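You operate a simulated robot arm through the tools that you are given. There is no shell and no other tool. Be economical: measure what you need, move in short steps, check, and stop when the job is done.

You are at the controls of a simulated robot arm. One attempt, no reset.

Task
Zero the counter, wind 2 labels on and lock the brake again.
Fine: on the bench winder; window lamp and strobe stay off.

Only the result counts: the job must be done as asked and must still hold three seconds after the hand-in. Knocking over, shifting, dropping, spilling or breaking anything else fails it.

Robot
A 6-joint arm with a four-finger gripper on a trunk, on a base that drives. Base frame: it is fixed to the floor where the robot stands at the start and does not move with it; the origin is under the middle of the robot, x ahead of it, y to its left, z up. Units: mm, degrees, N and s.
With the tool pointing down near the work surface it reaches from about 120 to 920 mm from the robot's upright axis, wherever it stands. Its first joint turns from -166.0 to 166.0 degrees. Places, roughly: crank wheel [600, -200, 1000]; focus knob [900, 200, 1200]; green lamp switch [500, 400, 900]; label counter [500, 100, 900]; left gold knob [800, 300, 1000]; magnifier [900, 300, 1100]; red brake lever [500, -100, 1000]; red crank grip [700, -200, 1000]; right gold knob [800, 0, 1000]; strobe knob [500, 200, 900]; white strobe button [500, 300, 900]; window frame [800, 200, 1000]; yellow zero button [500, 0, 900]. Payload 3.43 kg.
The TCP is the grasp point between the finger pads, 30 mm short of the fingertips. In the tool frame z runs along the fingers and y along their closing line. The gripper opens to 120 mm. The gripper's body begins 85 mm behind the TCP.
Orientation is that of the tool frame in the base frame, as a unit quaternion [w, x, y, z]. With the fingers straight down and closing along the base's y, the tool's x points along the base's -x, its y along +y and its z along -z.

Tools
- The arm moves only by the tool arm_command. Its argument "plan" is one flat list of numbers, 7 for each row, row after row: the shift along the base's x, y, z in mm, then the turn, a rotation vector about the base's x, y, z in degrees, then the finger opening in mm, from 0 to 120. In form: [x, y, z, rx, ry, rz, gripper, x, y, z, rx, ry, rz, gripper, ...]. A call has 1 to 12 rows; each row is the pose to reach, as a shift and turn from the pose commanded when the call began. A row lasts 0.2 s, in which the tool goes at most 50 mm and 8.6 degrees; a call with a longer step from one row to the next is refused whole, and so is a gripper value outside its range. A pose out of reach is approached as far as the arm can. The call stops where the force on the tool passes 90 N (or 10 N more than at its start, if that is more) or the arm is blocked; 0.2 s more then pass. Each finger halts on what it meets, pressing with about 27 N; the grip force reading is that of the motor and also rises with nothing between the fingers. The clock runs only during rows and for 0.2 s after the last one: add rows that repeat a pose to give the fingers time. The reply holds the time, the measured pose of the TCP, the force on the tool along the base axes, the opening and the grip force, in the units named above and with some noise, with the torque about the TCP (base axes, N m) and any sound that the robot's microphone picked up.
- Cameras (640 x 400 px; columns grow to the right, rows downward): "scene" is now at [53.2, 191.7, 1570.1]; the picture's right is [-0.13, -0.99, 0.00], its down [-0.59, 0.08, -0.80] and it looks along [0.79, -0.11, -0.60] (base axes); focal length 262 px, centre (320, 200). "wrist" rides on the gripper at [71, -17, -121] in the tool frame; the picture's right is [0.23, 0.97, 0.00], its down [-0.81, 0.19, -0.55] and it looks along [-0.54, 0.13, 0.83] (tool axes); focal length 275 px, centre (320, 200). There is no depth. A picture from a camera that has moved, and an enlarged one, comes with that camera's place and axes in the base frame and with its lens. The place of the scene camera against the robot may be out by one fixed shift of up to 25 mm in any direction.
- get_image(camera): a new picture of that camera. The clock stands still meanwhile.
- lift_body(by): slides the trunk up (or, below 0, down) by that many mm; the arm and the scene camera ride with it, the base frame stays. It gives what a move gives, with no picture.
- steer(legs): drives the robot by 1 to 6 legs, each [ahead, left, turn to the left] in mm, mm and degrees, along the robot's own axes; the way and the turn of a leg run together, so that a leg with both is an arc; at most 1500 mm and 180 degrees a leg. The arm and the cameras ride along, it lands a little off, and it stops where it bumps. It gives what a move gives.
- pan_tilt(pan, tilt): turns the head with the scene camera to pan (to the left, within 120 degrees either way) and tilt (down, from -29 to 69), counted from straight ahead of the robot. It gives what a move gives.
- inspect(camera, box): a new picture of the part [left, top, right, bottom] of that camera's present view, enlarged. The clock stands still meanwhile.
- finish_job(): hands the job in; it is judged then, once.

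Go step by step. Nothing tells you exact positions but the pictures and the camera data: compare them with the known pose of the tool, close in by small moves and look again before you grip or let go. The budget is 120 turns and 90 pictures, counting those below and the enlarged ones. Unless the task says otherwise, let go and move clear before handing in, and close with one line.

The tools are called after "Call:" by a JSON object that holds its "method" and its "body". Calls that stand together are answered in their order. arm_command: Moves the arm, as the interface text tells. Its arguments: {"type":"object","properties":{"plan":{"type":"array"}},"required":["plan"]} The other tools are called the same way: lift_body (by) slides the trunk up or down; steer (legs) drives the base; pan_tilt (pan, tilt) turns the head that bears the scene camera; get_image (camera) takes a picture; inspect (camera, box) takes an enlarged picture of a part of a camera's view; finish_job () hands the job in.

At the start:

```text
clock: 0.0
tool_pos: [505.8, -32.5, 1298.6]
tool_rot: [0.0, 0.0, 1.0, 0.0]
wrist_force: [-0.3, 0.6, -1.1]
wrist_torque: [0.01, 0.01, -0.02]
gripper_width: 120.2
gripper_force: 0.1
trunk travel left (down, up): [-150.0, 390.0]
robot x, y, heading: [-1.0, -1.0, -0.1]
head pan, tilt: [-7.6, 36.7]
```

scene: 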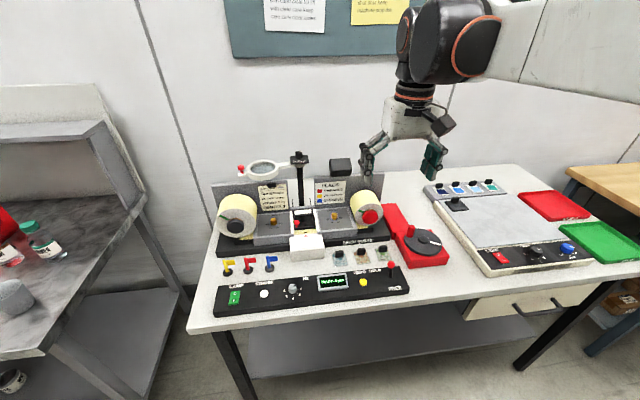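
wrist: 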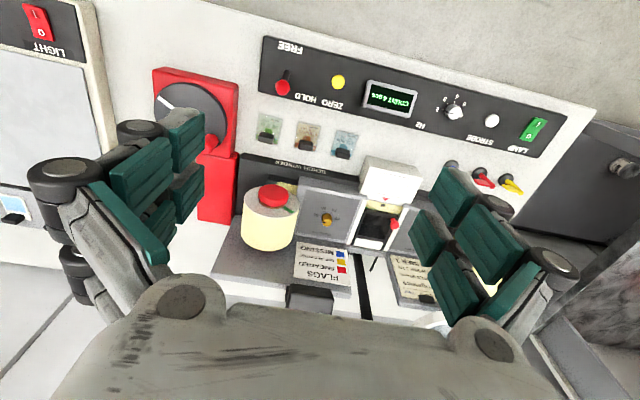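

I see a bench winder with a control strip (lamp, strobe, counter, yellow zero button, red brake lever FREE/HOLD). I'll look closer before moving.

Call:
{"method": "inspect", "body": {"camera": "scene", "box": [200, 240, 420, 320]}}

Call:
{"method": "inspect", "body": {"camera": "scene", "box": [210, 140, 460, 280]}}

Call:
{"method": "inspect", "body": {"camera": "wrist", "box": [140, 30, 420, 300]}}

```text
2.91 times, centred on (310, 280) of scene
camera zoom: at [53.2, 191.7, 1570.1], right [-0.13, -0.99, 0.0], down [-0.59, 0.08, -0.8], along [0.79, -0.11, -0.6], focal length 763 px, centre (349, -33)
```

zoom: 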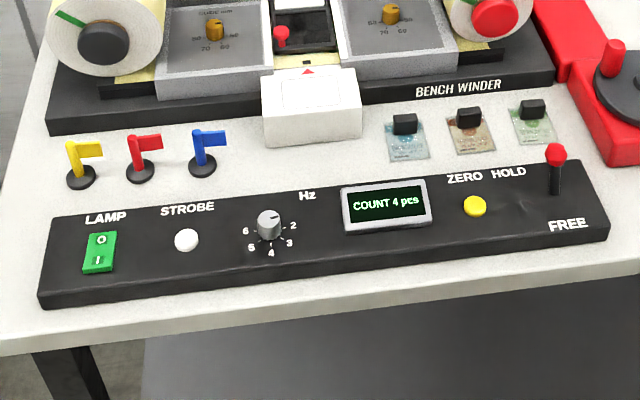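

```text
2.56 times, centred on (335, 210) of scene
camera zoom: at [53.2, 191.7, 1570.1], right [-0.13, -0.99, 0.0], down [-0.59, 0.08, -0.8], along [0.79, -0.11, -0.6], focal length 671 px, centre (282, 174)
```

zoom: 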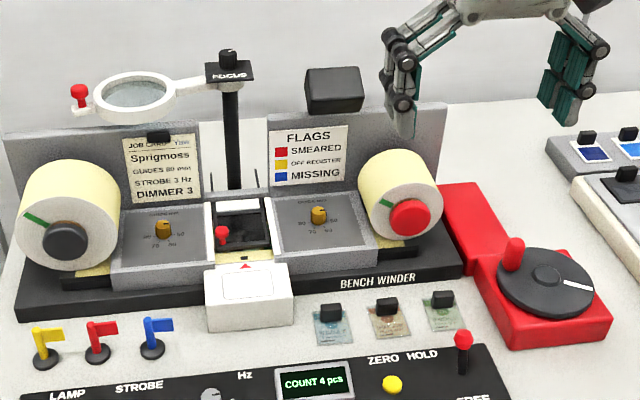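

```text
1.48 times, centred on (280, 165) of wrist
camera zoom: at [435.3, -47.6, 1420.9], right [-0.23, 0.97, 0.0], down [0.81, 0.19, 0.55], along [0.54, 0.13, -0.83], focal length 408 px, centre (379, 252)
```

zoom: 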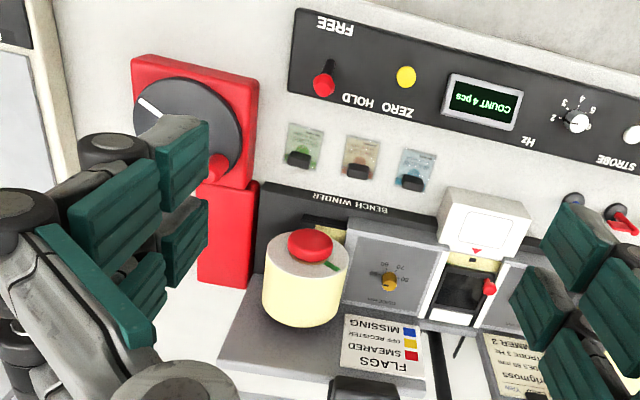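

The brake is at HOLD and the count is 4. The yellow button is near (518, 2, ~900), so I'll close the fingers and descend above it.

Call:
{"method": "arm_command", "body": {"plan": [2, 5, -45, 0, 0, 0, 80, 4, 10, -90, 0, 0, 0, 40, 6, 15, -135, 0, 0, 0, 0, 8, 20, -180, 0, 0, 0, 0, 10, 26, -225, 0, 0, 0, 0, 12, 32, -270, 0, 0, 0, 0, 12, 32, -298, 0, 0, 0, 0, 12, 32, -298, 0, 0, 0, 0]}}

Call:
{"method": "get_image", "body": {"camera": "wrist"}}

Call:
{"method": "get_image", "body": {"camera": "scene"}}

```text
clock: 1.8
tool_pos: [520.8, -0.1, 1001.0]
tool_rot: [0.0, 0.0, 1.0, 0.0]
wrist_force: [0.1, 0.2, -0.3]
wrist_torque: [-0.02, -0.01, 0.05]
gripper_width: 0.1
gripper_force: 26.9
trunk travel left (down, up): [-150.0, 390.0]
robot x, y, heading: [-1.5, 2.8, 0.2]
head pan, tilt: [-7.6, 36.7]
```

```text
84 pictures are left
camera wrist: at [448.2, -15.6, 1122.8], right [-0.23, 0.97, 0.0], down [0.81, 0.19, 0.55], along [0.54, 0.13, -0.83], focal length 275 px, centre (320, 200)
```

wrist: 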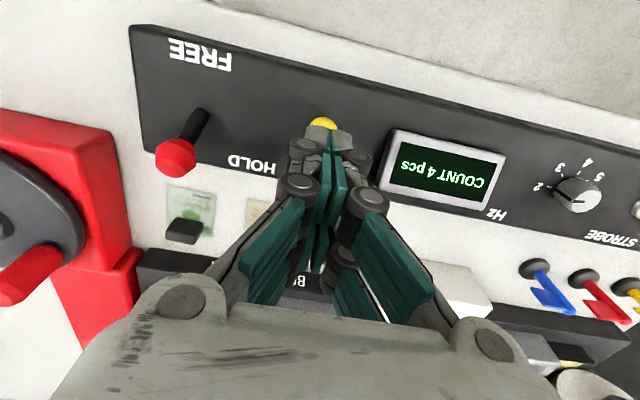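

```text
83 pictures are left
camera scene: at [53.3, 191.6, 1570.2], right [-0.13, -0.99, 0.0], down [-0.59, 0.08, -0.8], along [0.79, -0.11, -0.6], focal length 262 px, centre (320, 200)
```

scene: 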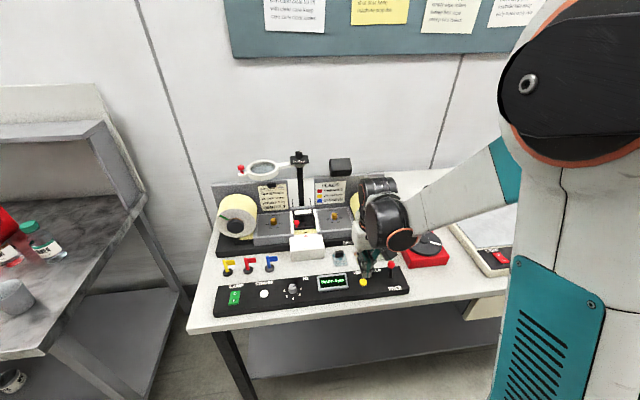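

The button estimate is now about (524, 3, 889). I'll go down close above it.

Call:
{"method": "arm_command", "body": {"plan": [1, 2, -40, 0, 0, 0, 0, 2, 3, -62, 0, 0, 0, 0]}}

Call:
{"method": "get_image", "body": {"camera": "wrist"}}

Call:
{"method": "inspect", "body": {"camera": "scene", "box": [310, 240, 430, 310]}}

```text
clock: 2.4
tool_pos: [521.0, 1.6, 954.8]
tool_rot: [0.004, 0.0, 1.0, -0.001]
wrist_force: [-3.9, 0.5, 92.1]
wrist_torque: [0.01, 1.62, 0.05]
gripper_width: 5.9
gripper_force: 33.0
trunk travel left (down, up): [-150.0, 390.0]
robot x, y, heading: [1.6, -0.7, 0.1]
head pan, tilt: [-7.6, 36.7]
heard: click
stopped in row 2: the force on the tool passed its limit at 191 N (the readings are from after the stop); the commanded pose is now the measured one
```

```text
82 pictures are left
camera wrist: at [447.3, -14.8, 1075.5], right [-0.23, 0.97, 0.0], down [0.81, 0.19, 0.56], along [0.55, 0.13, -0.83], focal length 275 px, centre (320, 200)
```

wrist: 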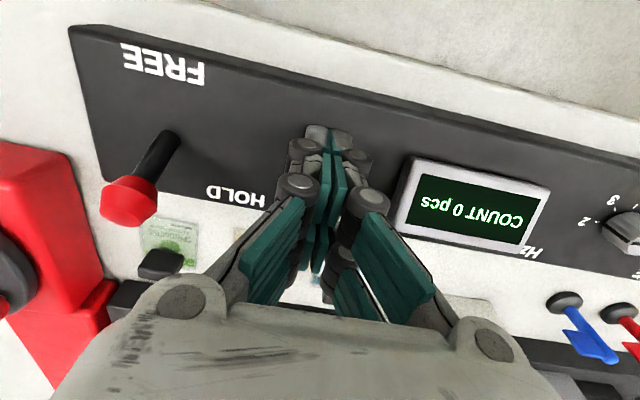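

```text
5.33 times, centred on (370, 275) of scene
camera zoom: at [46.8, 191.8, 1571.6], right [-0.13, -0.99, 0.0], down [-0.59, 0.08, -0.8], along [0.8, -0.11, -0.59], focal length 1398 px, centre (53, -200)
```

zoom: 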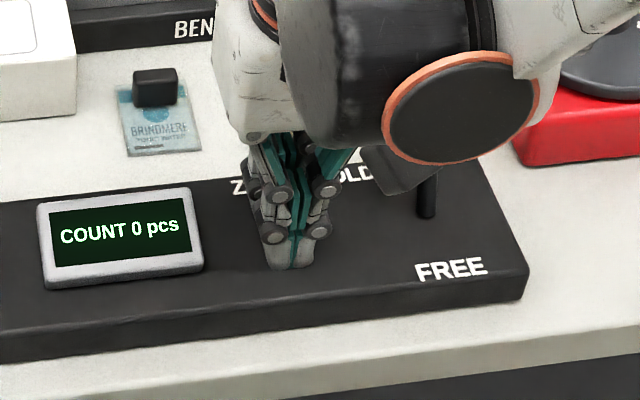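

Click heard and the count reads 0. Next I'll rise, go past the brake lever ball (≈543, -88, 962) on the far side, and look before pushing it to FREE.

Call:
{"method": "arm_command", "body": {"plan": [0, 0, 45, 0, 0, 0, 0, 0, 0, 85, 0, 0, 0, 0, 25, -40, 85, 0, 0, 0, 0, 54, -80, 85, 0, 0, 0, 0, 54, -90, 85, 0, 0, 0, 0, 54, -90, 85, 0, 0, 0, 0]}}

Call:
{"method": "get_image", "body": {"camera": "wrist"}}

Call:
{"method": "inspect", "body": {"camera": "scene", "box": [310, 210, 460, 310]}}

```text
clock: 3.8
tool_pos: [578.5, -89.6, 1034.8]
tool_rot: [0.004, 0.0, 1.0, 0.0]
wrist_force: [0.2, 0.4, 0.7]
wrist_torque: [-0.03, 0.0, 0.02]
gripper_width: 0.0
gripper_force: 33.4
trunk travel left (down, up): [-150.0, 390.0]
robot x, y, heading: [-0.7, -0.9, 0.1]
head pan, tilt: [-7.6, 36.7]
```

```text
80 pictures are left
camera wrist: at [506.3, -105.6, 1155.8], right [-0.23, 0.97, 0.0], down [0.81, 0.19, 0.56], along [0.54, 0.13, -0.83], focal length 275 px, centre (320, 200)
```

wrist: 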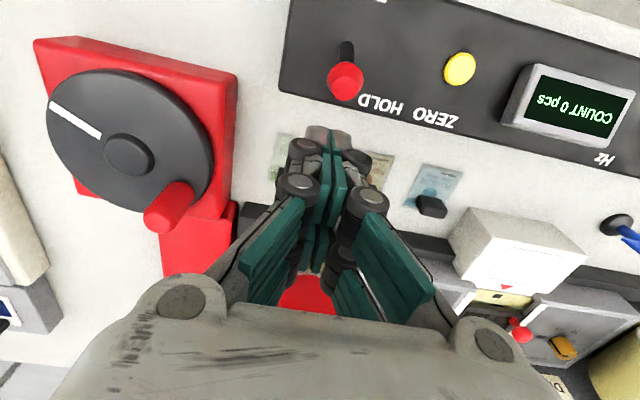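

```text
4.00 times, centred on (385, 260) of scene
camera zoom: at [53.5, 191.8, 1570.1], right [-0.13, -0.99, 0.0], down [-0.59, 0.08, -0.8], along [0.79, -0.11, -0.6], focal length 1049 px, centre (60, -40)
```

zoom: 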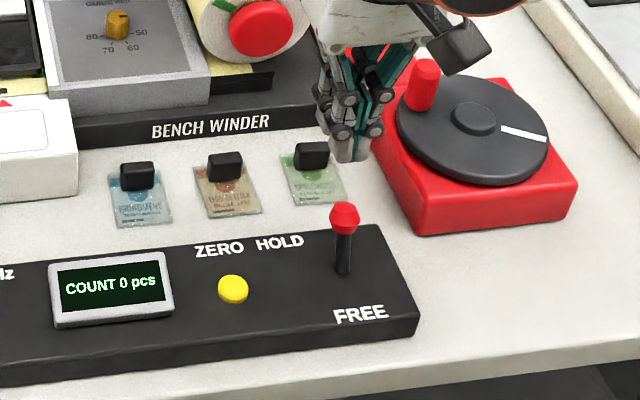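

Ball triangulates to about (534, -82, 973), pivot near (519, -82, 930). I'll descend behind it and push toward -x.

Call:
{"method": "arm_command", "body": {"plan": [0, 8, -25, 0, 0, 0, 0, 0, 8, -50, 0, 0, 0, 0, -15, 8, -50, 0, 0, 0, 0, -25, 8, -50, 0, 0, 0, 0, -35, 8, -50, 0, 0, 0, 0, -45, 8, -51, 0, 0, 0, 0, -52, 8, -52, 0, 0, 0, 0, -58, 8, -53, 0, 0, 0, 0]}}

Call:
{"method": "inspect", "body": {"camera": "scene", "box": [310, 210, 460, 310]}}

```text
clock: 5.4
tool_pos: [538.1, -81.8, 981.9]
tool_rot: [0.012, -0.001, 1.0, -0.001]
wrist_force: [27.2, 0.5, 7.1]
wrist_torque: [0.06, -0.18, 0.0]
gripper_width: 6.2
gripper_force: 33.1
trunk travel left (down, up): [-150.0, 390.0]
robot x, y, heading: [-0.2, 1.6, -0.3]
head pan, tilt: [-7.6, 36.7]
stopped in row 8: the force on the tool passed its limit at 100 N (the readings are from after the stop); the commanded pose is now the measured one
```

```text
4.00 times, centred on (385, 260) of scene
camera zoom: at [57.7, 191.9, 1569.7], right [-0.13, -0.99, 0.0], down [-0.59, 0.08, -0.8], along [0.79, -0.11, -0.6], focal length 1049 px, centre (60, -40)
```

zoom: 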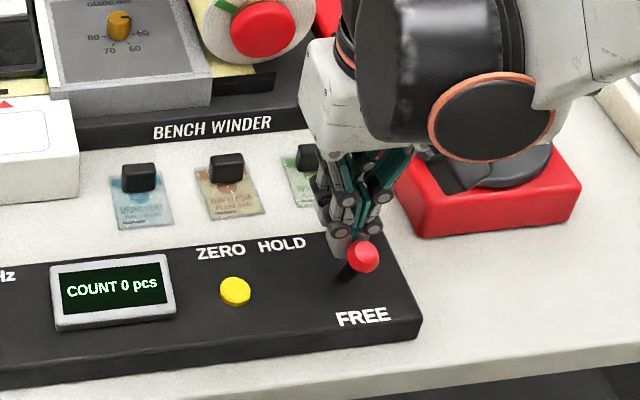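

The lever came over toward FREE and met a stop. I'll back away and check its resting pose.

Call:
{"method": "arm_command", "body": {"plan": [15, 0, 0, 0, 0, 0, 0, 30, 0, 25, 0, 0, 0, 0, 40, 0, 70, 0, 0, 0, 0, 45, 0, 110, 0, 0, 0, 0, 45, 0, 110, 0, 0, 0, 0]}}

Call:
{"method": "inspect", "body": {"camera": "scene", "box": [310, 210, 460, 310]}}

Call:
{"method": "get_image", "body": {"camera": "wrist"}}

```text
clock: 6.6
tool_pos: [580.5, -81.4, 1096.3]
tool_rot: [0.01, 0.0, 1.0, -0.001]
wrist_force: [0.0, 0.1, 0.4]
wrist_torque: [0.01, -0.01, 0.01]
gripper_width: 0.0
gripper_force: 33.4
trunk travel left (down, up): [-150.0, 390.0]
robot x, y, heading: [1.3, 0.3, 0.0]
head pan, tilt: [-7.6, 36.7]
```

```text
4.00 times, centred on (385, 260) of scene
camera zoom: at [54.4, 191.7, 1570.1], right [-0.13, -0.99, 0.0], down [-0.59, 0.08, -0.8], along [0.79, -0.11, -0.6], focal length 1049 px, centre (60, -40)
```

zoom: 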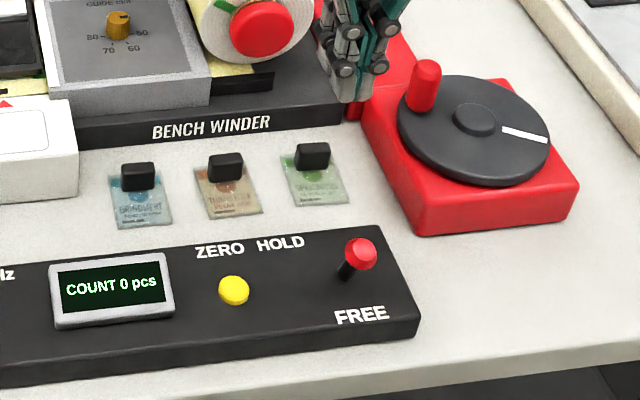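

```text
76 pictures are left
camera wrist: at [506.2, -97.2, 1216.3], right [-0.23, 0.97, -0.01], down [0.8, 0.19, 0.57], along [0.55, 0.13, -0.82], focal length 275 px, centre (320, 200)
```

wrist: 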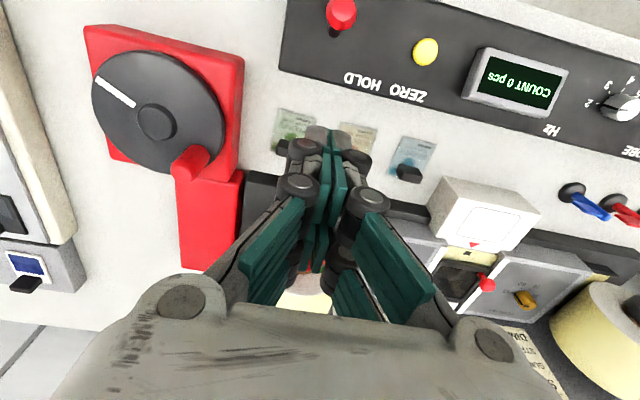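

The brake is at FREE. The crank hub is near (627, -228, 959) and the grip top near (647, -187, 1000). I'll inspect the crank and the label window before gripping.

Call:
{"method": "inspect", "body": {"camera": "wrist", "box": [70, 10, 270, 280]}}

Call:
{"method": "inspect", "body": {"camera": "scene", "box": [210, 170, 400, 270]}}

Call:
{"method": "inspect", "body": {"camera": "wrist", "box": [420, 170, 640, 330]}}

```text
1.48 times, centred on (170, 145) of wrist
camera zoom: at [506.2, -97.2, 1216.3], right [-0.23, 0.97, -0.01], down [0.8, 0.19, 0.57], along [0.55, 0.13, -0.82], focal length 408 px, centre (542, 282)
```

zoom: 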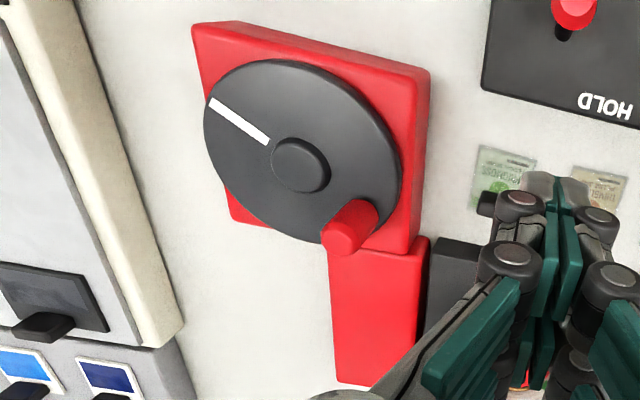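

```text
3.37 times, centred on (305, 220) of scene
camera zoom: at [54.4, 191.7, 1570.1], right [-0.13, -0.99, 0.0], down [-0.59, 0.08, -0.8], along [0.79, -0.11, -0.6], focal length 883 px, centre (370, 133)
```

zoom: 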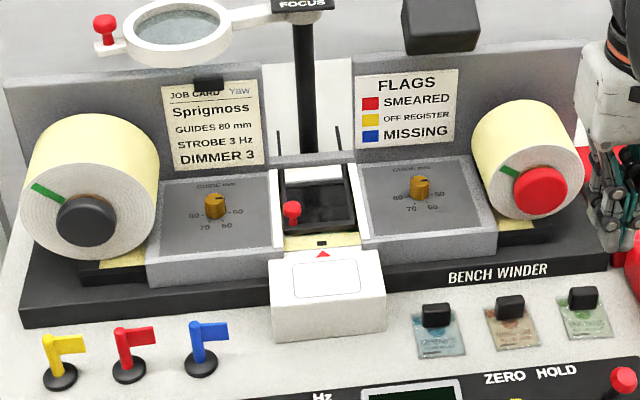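

```text
2.50 times, centred on (530, 250) of wrist
camera zoom: at [506.2, -97.2, 1216.3], right [-0.23, 0.97, -0.01], down [0.8, 0.19, 0.57], along [0.55, 0.13, -0.82], focal length 688 px, centre (-205, 75)
```

zoom: 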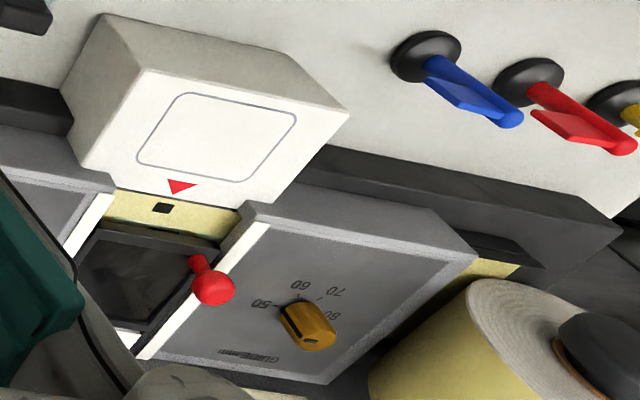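

I'll open the fingers to 50 mm and move above the grip.

Call:
{"method": "arm_command", "body": {"plan": [20, -35, 0, 0, 0, 0, 25, 45, -70, 0, 0, 0, 0, 50, 68, -104, 0, 0, 0, 0, 50, 68, -104, -30, 0, 0, 0, 50, 68, -104, -54, 0, 0, 0, 50, 68, -104, -54, 0, 0, 0, 50]}}

Call:
{"method": "get_image", "body": {"camera": "wrist"}}

Call:
{"method": "inspect", "body": {"camera": "scene", "box": [310, 180, 490, 290]}}

```text
clock: 8.0
tool_pos: [648.1, -185.2, 1039.0]
tool_rot: [0.01, -0.001, 1.0, -0.001]
wrist_force: [0.0, -0.5, -0.1]
wrist_torque: [0.01, 0.01, 0.02]
gripper_width: 49.9
gripper_force: 0.0
trunk travel left (down, up): [-150.0, 390.0]
robot x, y, heading: [-1.3, -1.1, -0.2]
head pan, tilt: [-7.6, 36.7]
```

```text
72 pictures are left
camera wrist: at [574.6, -201.1, 1158.7], right [-0.23, 0.97, -0.01], down [0.8, 0.19, 0.57], along [0.55, 0.13, -0.82], focal length 275 px, centre (320, 200)
```

wrist: 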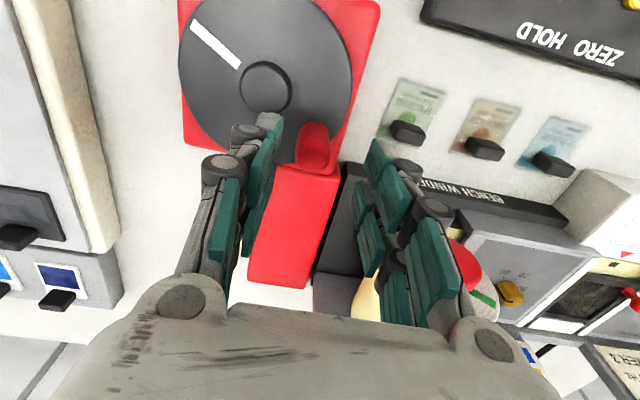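

```text
3.56 times, centred on (400, 235) of scene
camera zoom: at [54.9, 191.4, 1570.2], right [-0.13, -0.99, 0.0], down [-0.59, 0.08, -0.8], along [0.79, -0.11, -0.6], focal length 932 px, centre (36, 76)
```

zoom: 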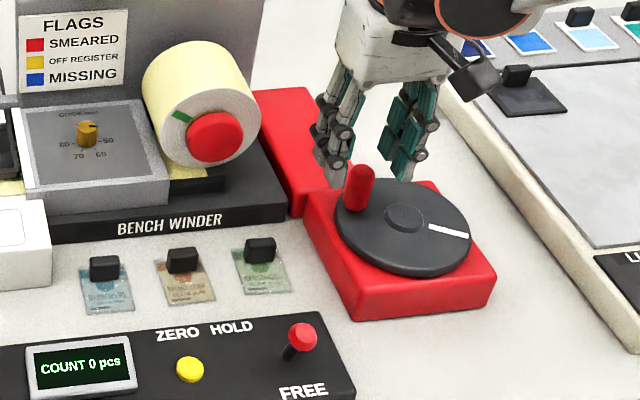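

The fingers straddle the grip. I'll go down and close on it.

Call:
{"method": "arm_command", "body": {"plan": [0, -2, -20, 0, 0, 0, 50, 0, -2, -40, 0, 0, 0, 50, 0, -2, -46, 0, 0, 0, 50, 0, -2, -46, 0, 0, 0, 50]}}

Call:
{"method": "get_image", "body": {"camera": "wrist"}}

Call:
{"method": "inspect", "body": {"camera": "scene", "box": [360, 200, 460, 275]}}

```text
clock: 9.0
tool_pos: [647.3, -187.7, 992.3]
tool_rot: [0.011, -0.001, 1.0, 0.0]
wrist_force: [8.6, -7.0, 20.5]
wrist_torque: [-0.89, 0.24, 0.45]
gripper_width: 58.2
gripper_force: 5.8
trunk travel left (down, up): [-150.0, 390.0]
robot x, y, heading: [3.2, -0.4, -0.1]
head pan, tilt: [-7.6, 36.7]
```

```text
70 pictures are left
camera wrist: at [573.7, -204.3, 1112.8], right [-0.23, 0.97, -0.01], down [0.8, 0.19, 0.57], along [0.56, 0.13, -0.82], focal length 275 px, centre (320, 200)
```

wrist: 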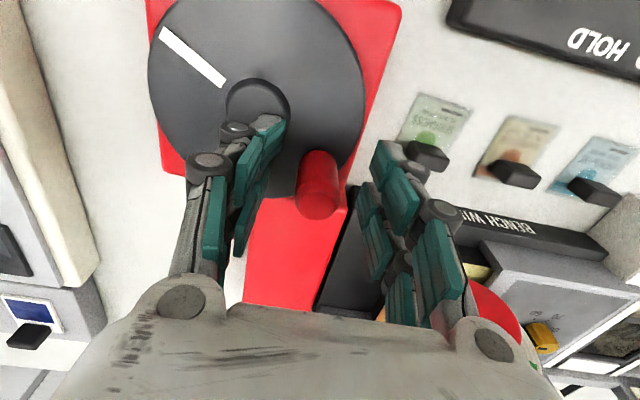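

```text
5.33 times, centred on (410, 238) of scene
camera zoom: at [54.2, 191.3, 1570.3], right [-0.13, -0.99, 0.0], down [-0.59, 0.08, -0.8], along [0.8, -0.11, -0.6], focal length 1398 px, centre (-160, 0)
```

zoom: 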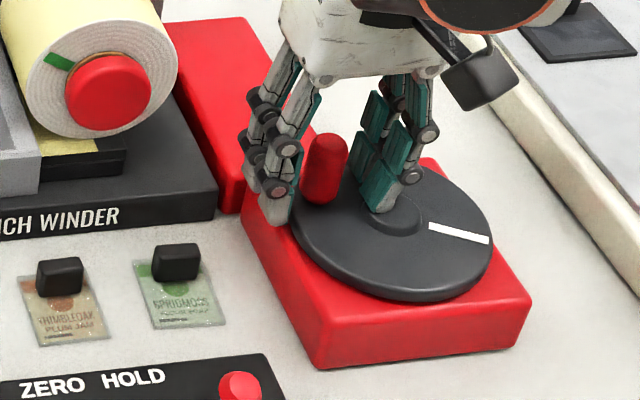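

The left finger rests on the hub, so I'll lift 8 mm, shift +4 in x, and close on the grip.

Call:
{"method": "arm_command", "body": {"plan": [1, 0, 8, 0, 0, 0, 50, 4, 0, 8, 0, 0, 0, 30, 4, 0, 8, 0, 0, 0, 10, 4, 0, 8, 0, 0, 0, 10, 4, 0, 8, 0, 0, 0, 10]}}

Call:
{"method": "get_image", "body": {"camera": "wrist"}}

Call:
{"method": "inspect", "body": {"camera": "scene", "box": [300, 200, 460, 310]}}

```text
clock: 10.2
tool_pos: [652.4, -189.1, 999.7]
tool_rot: [0.01, -0.001, 1.0, 0.0]
wrist_force: [-5.4, -10.6, -11.2]
wrist_torque: [-0.4, 0.35, 0.05]
gripper_width: 22.0
gripper_force: 45.3
trunk travel left (down, up): [-150.0, 390.0]
robot x, y, heading: [2.7, 0.1, -0.3]
head pan, tilt: [-7.6, 36.7]
```

```text
68 pictures are left
camera wrist: at [577.6, -204.8, 1120.2], right [-0.23, 0.97, -0.01], down [0.8, 0.19, 0.57], along [0.55, 0.13, -0.82], focal length 275 px, centre (320, 200)
```

wrist: 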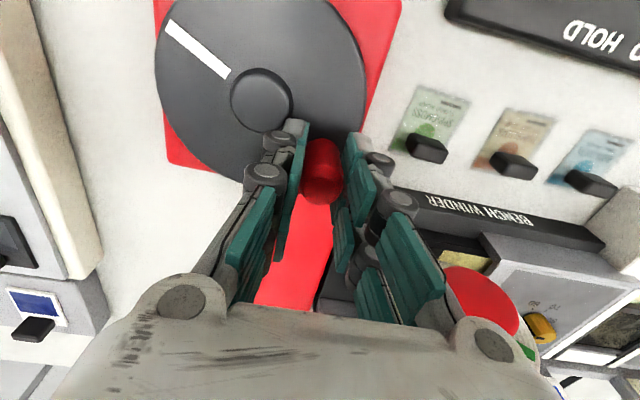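

```text
3.64 times, centred on (380, 255) of scene
camera zoom: at [55.0, 190.2, 1570.2], right [-0.13, -0.99, 0.0], down [-0.59, 0.08, -0.8], along [0.79, -0.11, -0.6], focal length 953 px, centre (102, 0)
```

zoom: 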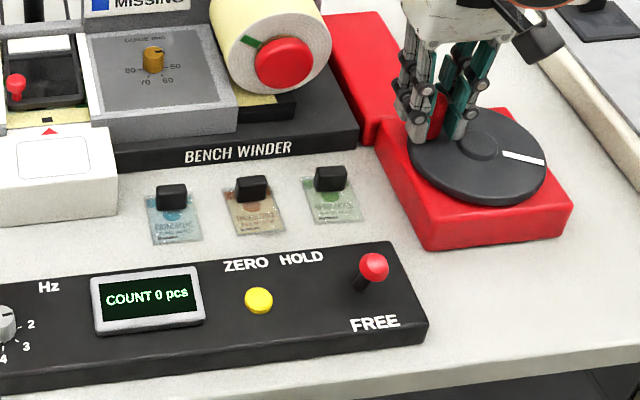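

Firmly gripped (22 mm). I'll try a 30° clockwise turn about the hub (625, -228) and watch the counter.

Call:
{"method": "arm_command", "body": {"plan": [3.2, -2.7, 0, 0, 0, 0, 10, 6.2, -5.4, 0, 0, 0, 0, 10, 9, -8.5, 0, 0, 0, 0, 10, 11.4, -11.7, 0, 0, 0, 0, 10, 13.6, -15.2, 0, 0, 0, 0, 10, 15.5, -18.8, 0, 0, 0, 0, 10]}}

Call:
{"method": "inspect", "body": {"camera": "scene", "box": [290, 190, 470, 310]}}

Call:
{"method": "get_image", "body": {"camera": "wrist"}}

```text
clock: 11.6
tool_pos: [668.2, -205.7, 1000.1]
tool_rot: [0.009, -0.002, 1.0, 0.0]
wrist_force: [4.6, 3.2, -22.8]
wrist_torque: [0.14, -0.02, 0.02]
gripper_width: 22.0
gripper_force: 44.7
trunk travel left (down, up): [-150.0, 390.0]
robot x, y, heading: [4.5, 2.9, 0.1]
head pan, tilt: [-7.6, 36.7]
```

```text
3.33 times, centred on (380, 250) of scene
camera zoom: at [57.0, 191.5, 1570.0], right [-0.13, -0.99, 0.0], down [-0.59, 0.08, -0.8], along [0.79, -0.11, -0.6], focal length 874 px, centre (120, 33)
```

zoom: 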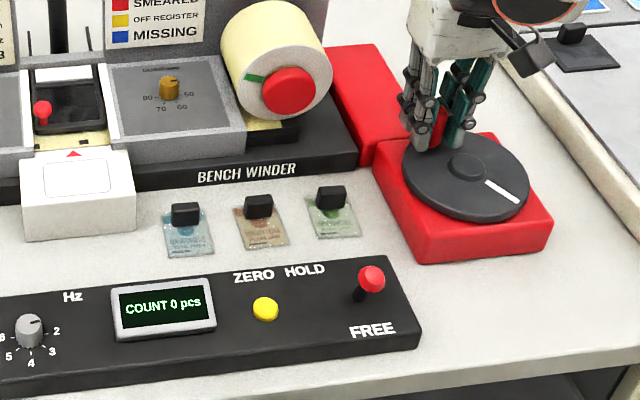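

```text
65 pictures are left
camera wrist: at [594.8, -221.5, 1120.2], right [-0.23, 0.97, 0.0], down [0.8, 0.19, 0.57], along [0.55, 0.13, -0.82], focal length 275 px, centre (320, 200)
```

wrist: 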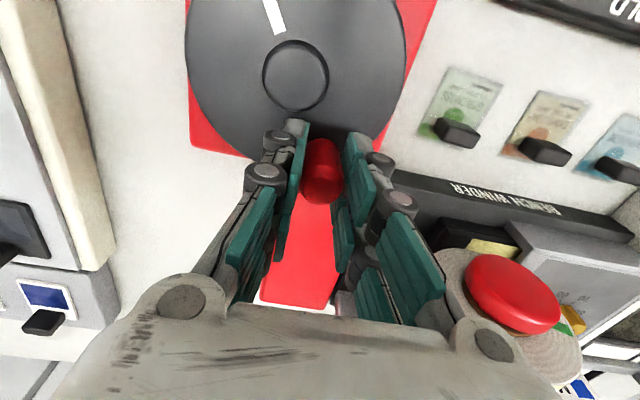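

Clockwise moves the web toward the right reel (register mark shifted right ~11 mm), so this is the winding direction. I'll continue 60° clockwise.

Call:
{"method": "arm_command", "body": {"plan": [2.7, -7.7, -1, 0, 0, 0, 10, 4.1, -15.8, -1, 0, 0, 0, 10, 4.0, -24.0, -1, 0, 0, 0, 10, 2.5, -32.1, -1, 0, 0, 0, 10, -0.4, -39.7, -1, 0, 0, 0, 10, -4.5, -46.8, -1, 0, 0, 0, 10]}}

Call:
{"method": "inspect", "body": {"camera": "scene", "box": [270, 180, 470, 310]}}

Call:
{"method": "get_image", "body": {"camera": "wrist"}}

```text
clock: 13.0
tool_pos: [663.2, -255.1, 998.8]
tool_rot: [0.01, -0.001, 1.0, -0.001]
wrist_force: [20.9, -18.0, 19.5]
wrist_torque: [-0.6, 0.15, -0.01]
gripper_width: 20.7
gripper_force: 44.8
trunk travel left (down, up): [-150.0, 390.0]
robot x, y, heading: [4.3, -0.5, 0.1]
head pan, tilt: [-7.6, 36.7]
```

```text
3.08 times, centred on (370, 245) of scene
camera zoom: at [55.5, 190.1, 1570.4], right [-0.13, -0.99, 0.0], down [-0.59, 0.08, -0.8], along [0.79, -0.11, -0.6], focal length 807 px, centre (166, 62)
```

zoom: 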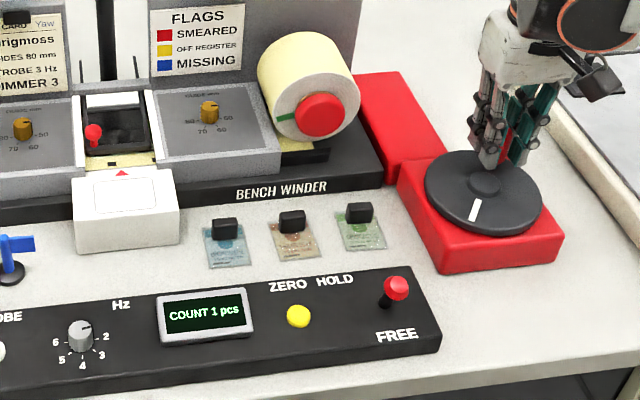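

```text
63 pictures are left
camera wrist: at [588.9, -271.6, 1120.0], right [-0.23, 0.97, -0.01], down [0.8, 0.19, 0.57], along [0.55, 0.13, -0.82], focal length 275 px, centre (320, 200)
```

wrist: 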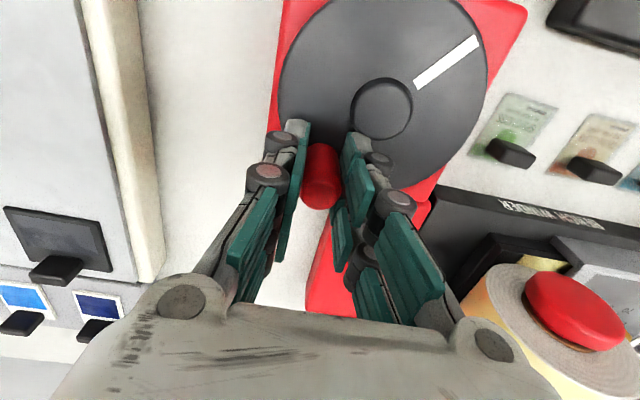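

The count is 1 after ~90°. I'll zoom in on the register mark to learn the label pitch.

Call:
{"method": "inspect", "body": {"camera": "scene", "box": [285, 222, 335, 252]}}

```text
12.80 times, centred on (310, 237) of scene
camera zoom: at [55.5, 190.1, 1570.4], right [-0.13, -0.99, 0.0], down [-0.59, 0.08, -0.8], along [0.79, -0.11, -0.6], focal length 3356 px, centre (448, -274)
```

zoom: 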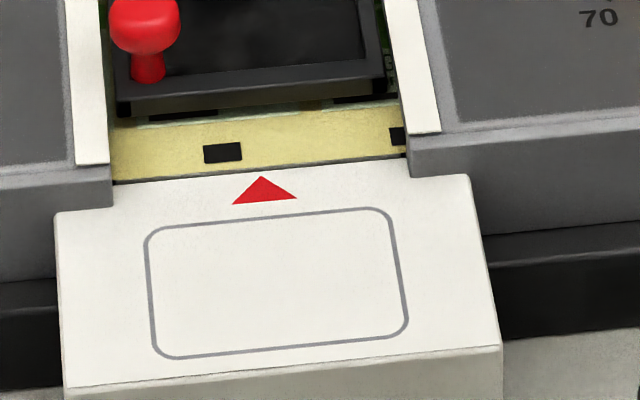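

Pitch ≈187 px in this zoom, so one label ≈ 120° of crank (0.78 label so far); two labels is 240° in total. I'll continue 80°.

Call:
{"method": "arm_command", "body": {"plan": [-4.7, -6.9, 0.5, 0, 0, 0, 10, -11.1, -12.3, 0.5, 0, 0, 0, 10, -18.4, -16.4, 0.5, 0, 0, 0, 10, -26.3, -19.2, 0.5, 0, 0, 0, 10, -34.5, -20.6, 0.5, 0, 0, 0, 10, -42.9, -20.5, 0.5, 0, 0, 0, 10, -51.1, -19, 0.5, 0, 0, 0, 10, -59, -16, 0.5, 0, 0, 0, 10]}}

Call:
{"method": "inspect", "body": {"camera": "scene", "box": [285, 222, 335, 252]}}

Call:
{"method": "inspect", "body": {"camera": "scene", "box": [270, 180, 470, 310]}}

Call:
{"method": "get_image", "body": {"camera": "wrist"}}

```text
clock: 14.8
tool_pos: [603.6, -267.7, 998.7]
tool_rot: [0.009, -0.001, 1.0, 0.0]
wrist_force: [-0.2, 2.2, 0.7]
wrist_torque: [0.17, 1.15, 0.03]
gripper_width: 20.6
gripper_force: 45.3
trunk travel left (down, up): [-150.0, 390.0]
robot x, y, heading: [3.0, 2.7, 0.1]
head pan, tilt: [-7.6, 36.7]
```

```text
12.80 times, centred on (310, 237) of scene
camera zoom: at [54.7, 191.9, 1570.1], right [-0.13, -0.99, 0.0], down [-0.59, 0.08, -0.8], along [0.79, -0.11, -0.6], focal length 3356 px, centre (448, -274)
```

zoom: 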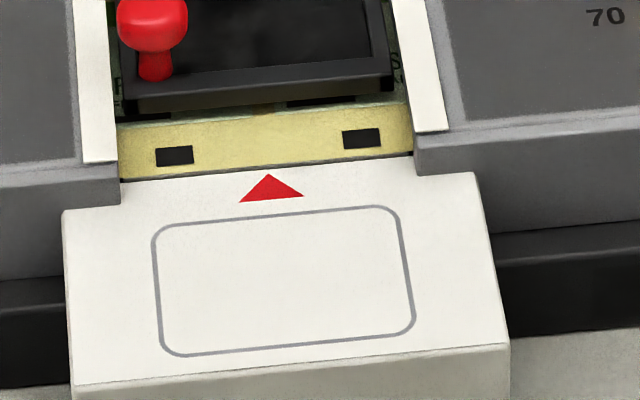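

```text
3.08 times, centred on (370, 245) of scene
camera zoom: at [54.7, 191.9, 1570.1], right [-0.13, -0.99, 0.0], down [-0.59, 0.08, -0.8], along [0.79, -0.11, -0.6], focal length 807 px, centre (166, 62)
```

zoom: 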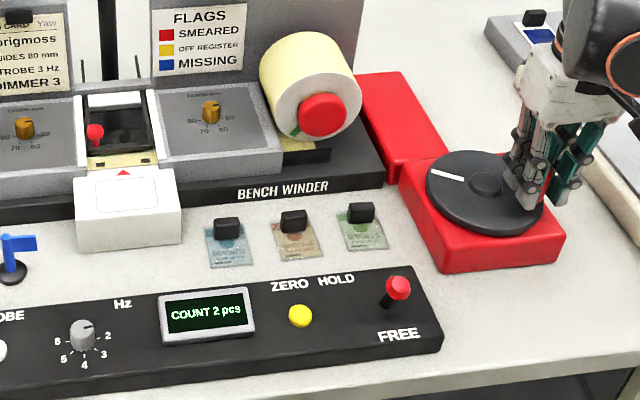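

```text
59 pictures are left
camera wrist: at [529.3, -282.9, 1120.0], right [-0.23, 0.97, 0.0], down [0.8, 0.19, 0.57], along [0.55, 0.13, -0.82], focal length 275 px, centre (320, 200)
```

wrist: 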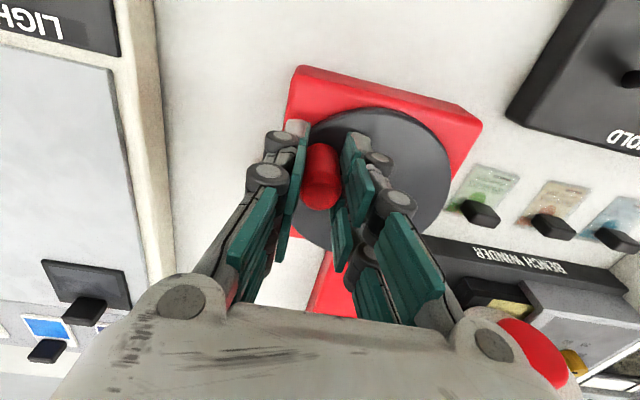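

The count is already 2 but the register mark is only ~1.49 pitches on, so the counter changes over at mid-pitch. I'll go on to two full pitches (mark at the arrow, as it was at the start), watching the count.

Call:
{"method": "arm_command", "body": {"plan": [-7.2, 4.2, 0, 0, 0, 0, 10, -13.5, 9.7, 0, 0, 0, 0, 10, -18.9, 16.1, 0, 0, 0, 0, 10, -23, 23.4, 0, 0, 0, 0, 10, -24.5, 27.3, 0, 0, 0, 0, 10]}}

Call:
{"method": "inspect", "body": {"camera": "scene", "box": [285, 222, 335, 252]}}

Call:
{"method": "inspect", "body": {"camera": "scene", "box": [270, 180, 470, 310]}}

```text
clock: 16.0
tool_pos: [583.5, -238.6, 999.3]
tool_rot: [0.012, -0.002, 1.0, -0.001]
wrist_force: [48.9, 11.6, 22.5]
wrist_torque: [0.35, -1.39, 0.03]
gripper_width: 20.7
gripper_force: 45.7
trunk travel left (down, up): [-150.0, 390.0]
robot x, y, heading: [3.5, -2.8, -0.1]
head pan, tilt: [-7.6, 36.7]
```

```text
12.80 times, centred on (310, 237) of scene
camera zoom: at [58.7, 193.6, 1570.0], right [-0.13, -0.99, 0.0], down [-0.59, 0.08, -0.8], along [0.79, -0.11, -0.6], focal length 3356 px, centre (448, -274)
```

zoom: 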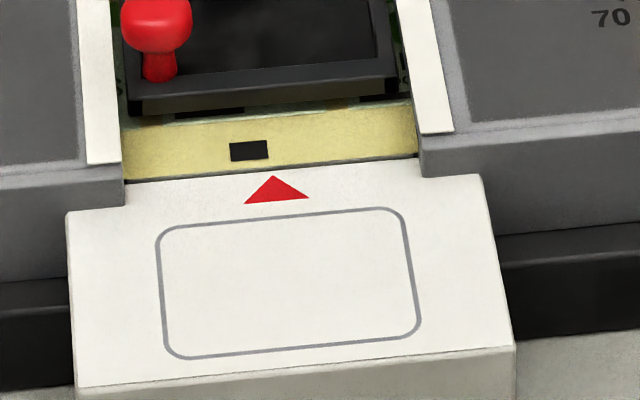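

```text
3.08 times, centred on (370, 245) of scene
camera zoom: at [58.7, 193.6, 1570.0], right [-0.13, -0.99, 0.0], down [-0.59, 0.08, -0.8], along [0.79, -0.11, -0.6], focal length 807 px, centre (166, 62)
```

zoom: 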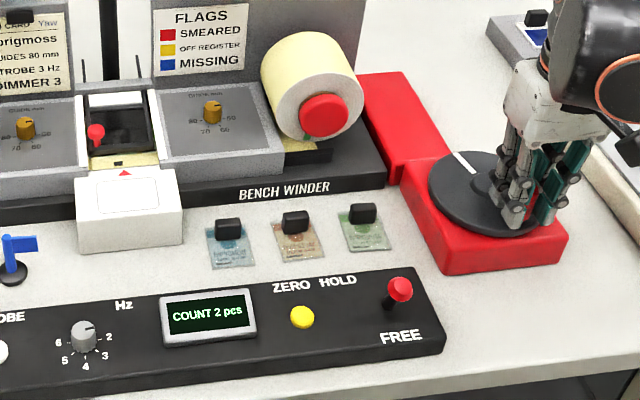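

The count still reads 2 and the mark is ~0.11 pitch short of the arrow. I'll turn about 13° more, easing the radial load with a hub centre of about (627, -227.5).

Call:
{"method": "arm_command", "body": {"plan": [2.2, 5, 0, 0, 0, 0, 10, 2.4, 10, 0, 0, 0, 0, 10, 2, 14, 0, 0, 0, 0, 10, 2, 14, 0, 0, 0, 0, 10]}}

Call:
{"method": "inspect", "body": {"camera": "scene", "box": [285, 222, 335, 252]}}

Call:
{"method": "inspect", "body": {"camera": "scene", "box": [270, 180, 470, 310]}}

```text
clock: 17.0
tool_pos: [581.2, -227.9, 999.4]
tool_rot: [0.01, -0.001, 1.0, -0.001]
wrist_force: [26.8, -2.6, 10.8]
wrist_torque: [-0.51, -1.39, -0.01]
gripper_width: 20.8
gripper_force: 45.3
trunk travel left (down, up): [-150.0, 390.0]
robot x, y, heading: [2.6, 1.5, 0.1]
head pan, tilt: [-7.6, 36.7]
```

```text
12.80 times, centred on (310, 237) of scene
camera zoom: at [56.6, 191.6, 1570.0], right [-0.13, -0.99, 0.0], down [-0.59, 0.08, -0.8], along [0.79, -0.11, -0.6], focal length 3356 px, centre (448, -274)
```

zoom: 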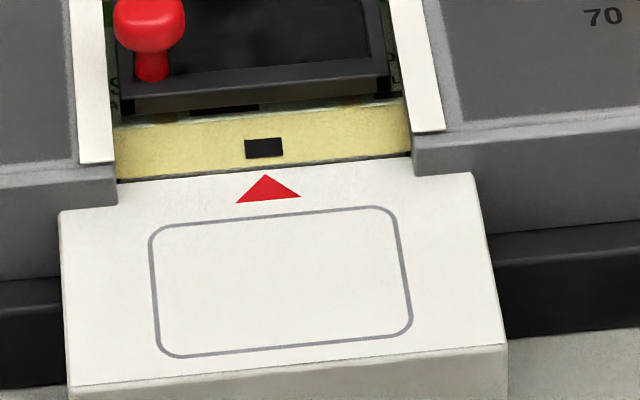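

```text
3.08 times, centred on (370, 245) of scene
camera zoom: at [56.6, 191.6, 1570.0], right [-0.13, -0.99, 0.0], down [-0.59, 0.08, -0.8], along [0.79, -0.11, -0.6], focal length 807 px, centre (166, 62)
```

zoom: 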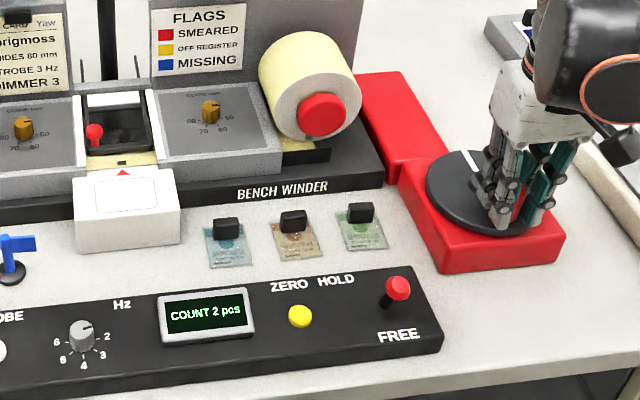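

The mark is aligned with the arrow and the count is 2. I'll release the grip and rise straight up.

Call:
{"method": "arm_command", "body": {"plan": [0, 0, 0, 0, 0, 0, 30, 0, 0, 0, 0, 0, 0, 44, 0, 0, 0, 0, 0, 0, 44, 0, 0, 20, 0, 0, 0, 44, 0, 0, 60, 0, 0, 0, 44, 0, 0, 100, 0, 0, 0, 44, 0, 0, 100, 0, 0, 0, 20, 0, 0, 100, 0, 0, 0, 0]}}

Call:
{"method": "inspect", "body": {"camera": "scene", "box": [270, 180, 470, 310]}}

Call:
{"method": "get_image", "body": {"camera": "wrist"}}

```text
clock: 18.8
tool_pos: [580.6, -228.6, 1101.0]
tool_rot: [0.009, -0.002, 1.0, 0.0]
wrist_force: [0.5, -0.2, -0.1]
wrist_torque: [0.0, 0.04, 0.0]
gripper_width: 0.0
gripper_force: 27.1
trunk travel left (down, up): [-150.0, 390.0]
robot x, y, heading: [5.0, 1.8, -0.0]
head pan, tilt: [-7.6, 36.7]
```

```text
3.08 times, centred on (370, 245) of scene
camera zoom: at [54.9, 191.5, 1570.1], right [-0.13, -0.99, 0.0], down [-0.59, 0.08, -0.8], along [0.79, -0.11, -0.6], focal length 807 px, centre (166, 62)
```

zoom: 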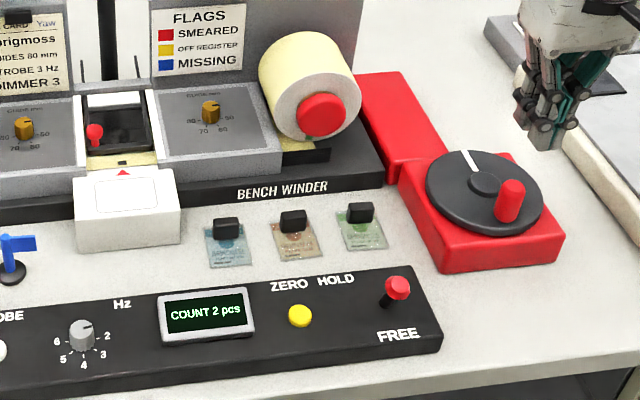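

```text
53 pictures are left
camera wrist: at [507.4, -243.9, 1221.5], right [-0.23, 0.97, -0.01], down [0.8, 0.19, 0.57], along [0.55, 0.13, -0.82], focal length 275 px, centre (320, 200)
```

wrist: 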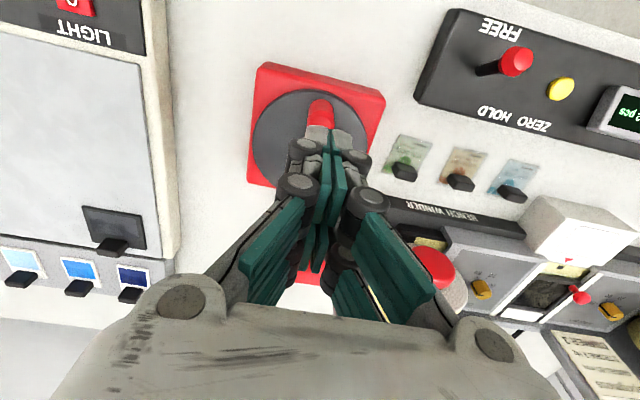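

Crank released; the count is 2. Now I'll move to the robot side of the brake lever, ball near (506, -80, 968), to push it back to HOLD.

Call:
{"method": "arm_command", "body": {"plan": [-22, 30, 0, 0, 0, 0, 0, -44, 60, 0, 0, 0, 0, 0, -66, 90, 0, 0, 0, 0, 0, -88, 120, 0, 0, 0, 0, 0, -108, 148, 0, 0, 0, 0, 0, -110, 148, -40, 0, 0, 0, 0, -110, 148, -80, 0, 0, 0, 0, -110, 148, -80, 0, 0, 0, 0]}}

Call:
{"method": "get_image", "body": {"camera": "wrist"}}

Call:
{"method": "inspect", "body": {"camera": "scene", "box": [310, 220, 450, 310]}}

```text
clock: 20.6
tool_pos: [472.0, -78.8, 1020.5]
tool_rot: [0.009, 0.0, 1.0, -0.001]
wrist_force: [1.0, -0.4, 0.8]
wrist_torque: [0.0, 0.03, 0.01]
gripper_width: 0.0
gripper_force: 27.0
trunk travel left (down, up): [-150.0, 390.0]
robot x, y, heading: [2.5, -0.5, -0.1]
head pan, tilt: [-7.6, 36.7]
```

```text
52 pictures are left
camera wrist: at [397.9, -94.4, 1140.1], right [-0.23, 0.97, -0.01], down [0.8, 0.19, 0.57], along [0.55, 0.13, -0.82], focal length 275 px, centre (320, 200)
```

wrist: 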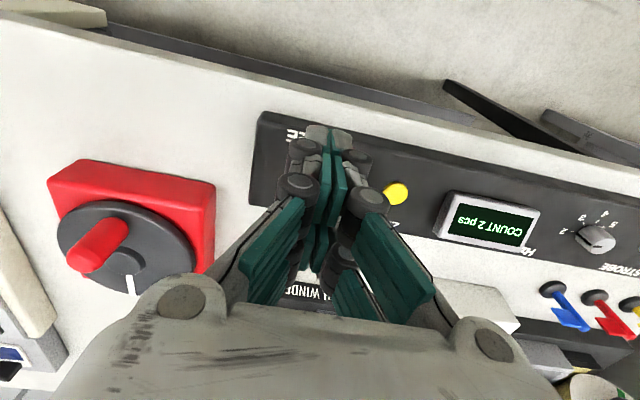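

```text
4.44 times, centred on (380, 265) of scene
camera zoom: at [54.6, 191.8, 1570.2], right [-0.13, -0.99, 0.0], down [-0.59, 0.08, -0.8], along [0.8, -0.11, -0.6], focal length 1165 px, centre (53, -89)
```

zoom: 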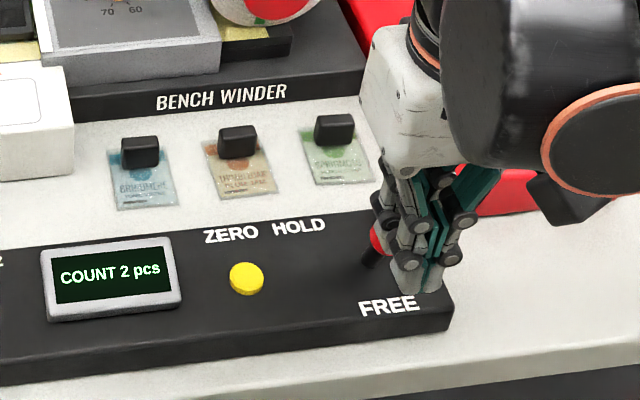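

Finger is in line with the lever and in front of it. I'll descend and push +x toward HOLD.

Call:
{"method": "arm_command", "body": {"plan": [0, 0, -20, 0, 0, 0, 0, 0, 0, -36, 0, 0, 0, 0, 12, 0, -36, 0, 0, 0, 0, 22, 0, -36, 0, 0, 0, 0, 32, 0, -36, 0, 0, 0, 0, 40, 0, -36, 0, 0, 0, 0, 47, 0, -36, 0, 0, 0, 0, 53, 0, -36, 0, 0, 0, 0, 58, 0, -36, 0, 0, 0, 0]}}

Call:
{"method": "inspect", "body": {"camera": "scene", "box": [310, 220, 450, 310]}}

```text
clock: 22.3
tool_pos: [502.2, -78.3, 983.8]
tool_rot: [0.0, 0.001, 1.0, -0.001]
wrist_force: [-32.0, 2.5, -0.3]
wrist_torque: [-0.02, 0.45, -0.08]
gripper_width: 0.0
gripper_force: 33.1
trunk travel left (down, up): [-150.0, 390.0]
robot x, y, heading: [-0.3, -0.4, -0.1]
head pan, tilt: [-7.6, 36.7]
stopped in row 8: the force on the tool passed its limit at 98 N (the readings are from after the stop); the commanded pose is now the measured one
```

```text
4.44 times, centred on (380, 265) of scene
camera zoom: at [49.4, 191.8, 1570.6], right [-0.13, -0.99, 0.0], down [-0.59, 0.08, -0.8], along [0.8, -0.11, -0.6], focal length 1165 px, centre (53, -89)
```

zoom: 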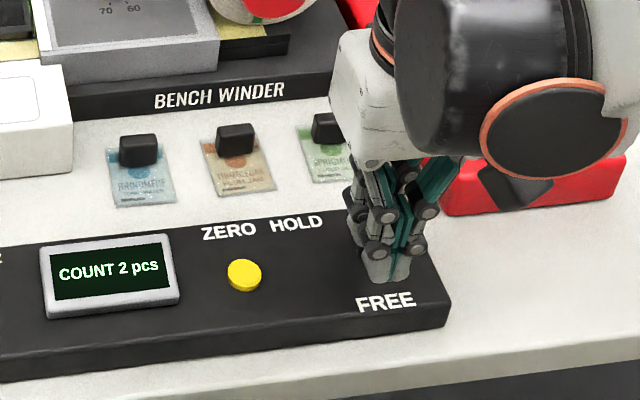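

It met a stop. I'll back off and verify the lever position.

Call:
{"method": "arm_command", "body": {"plan": [-15, 0, 0, 0, 0, 0, 0, -30, 0, 30, 0, 0, 0, 0, -50, 0, 75, 0, 0, 0, 0, -70, 0, 115, 0, 0, 0, 0, -80, -40, 150, 0, 0, 0, 0, -80, -80, 170, 0, 0, 0, 0, -80, -80, 170, 0, 0, 0, 0]}}

Call:
{"method": "inspect", "body": {"camera": "scene", "box": [310, 220, 450, 310]}}

Call:
{"method": "get_image", "body": {"camera": "wrist"}}

```text
refused: row 5 steps farther than a row can; nothing moved
```

```text
4.44 times, centred on (380, 265) of scene
camera zoom: at [49.4, 191.8, 1570.6], right [-0.13, -0.99, 0.0], down [-0.59, 0.08, -0.8], along [0.8, -0.11, -0.6], focal length 1165 px, centre (53, -89)
```

zoom: 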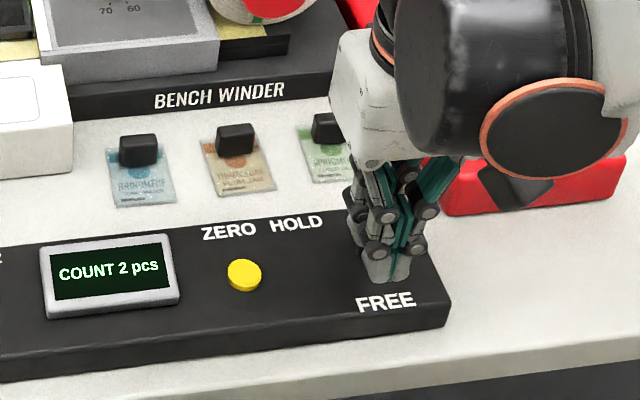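

```text
48 pictures are left
camera wrist: at [430.9, -95.0, 1106.2], right [-0.23, 0.97, 0.0], down [0.81, 0.19, 0.55], along [0.54, 0.13, -0.83], focal length 275 px, centre (320, 200)
```

wrist: 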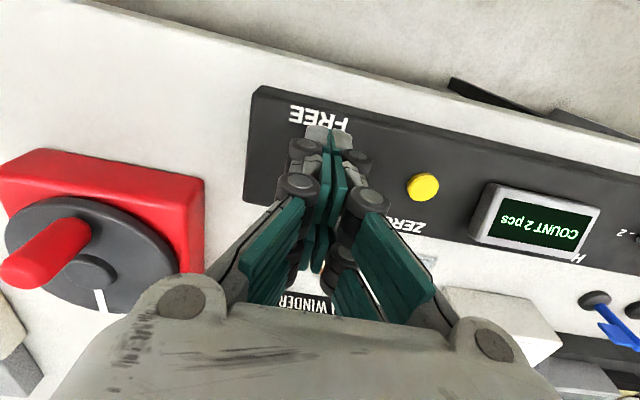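

The retreat was refused for too long a step, so I'll repeat it with shorter ones.

Call:
{"method": "arm_command", "body": {"plan": [-15, 0, 0, 0, 0, 0, 0, -30, 0, 30, 0, 0, 0, 0, -45, 0, 70, 0, 0, 0, 0, -60, 0, 110, 0, 0, 0, 0, -60, -35, 130, 0, 0, 0, 0, -60, -75, 140, 0, 0, 0, 0, -60, -75, 140, 0, 0, 0, 0]}}

Call:
{"method": "inspect", "body": {"camera": "scene", "box": [270, 200, 450, 310]}}

Call:
{"method": "get_image", "body": {"camera": "wrist"}}

```text
clock: 23.9
tool_pos: [447.4, -153.3, 1124.6]
tool_rot: [0.001, 0.0, 1.0, 0.0]
wrist_force: [-0.3, 0.4, -0.1]
wrist_torque: [0.03, 0.0, -0.01]
gripper_width: 0.0
gripper_force: 33.3
trunk travel left (down, up): [-150.0, 390.0]
robot x, y, heading: [1.4, 3.8, -0.3]
head pan, tilt: [-7.6, 36.7]
```

```text
3.56 times, centred on (360, 255) of scene
camera zoom: at [53.3, 191.5, 1570.2], right [-0.13, -0.99, 0.0], down [-0.59, 0.08, -0.8], along [0.8, -0.11, -0.6], focal length 932 px, centre (178, 4)
```

zoom: 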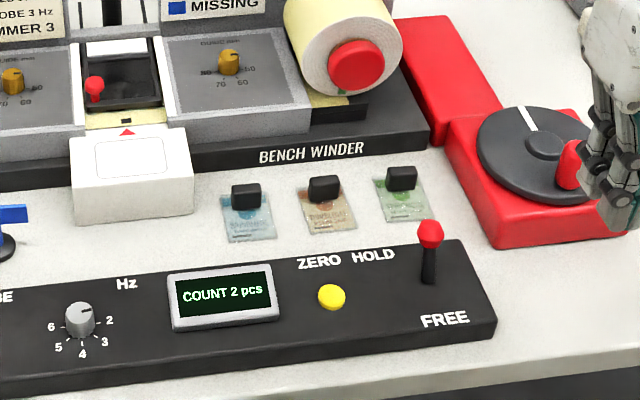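

```text
46 pictures are left
camera wrist: at [375.3, -169.7, 1245.5], right [-0.23, 0.97, 0.0], down [0.81, 0.19, 0.56], along [0.54, 0.13, -0.83], focal length 275 px, centre (320, 200)
```

wrist: 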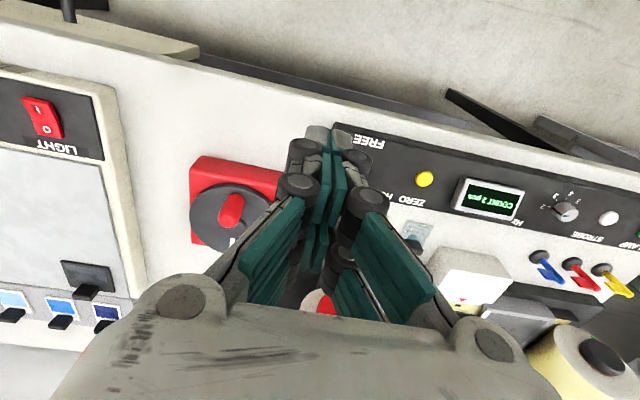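

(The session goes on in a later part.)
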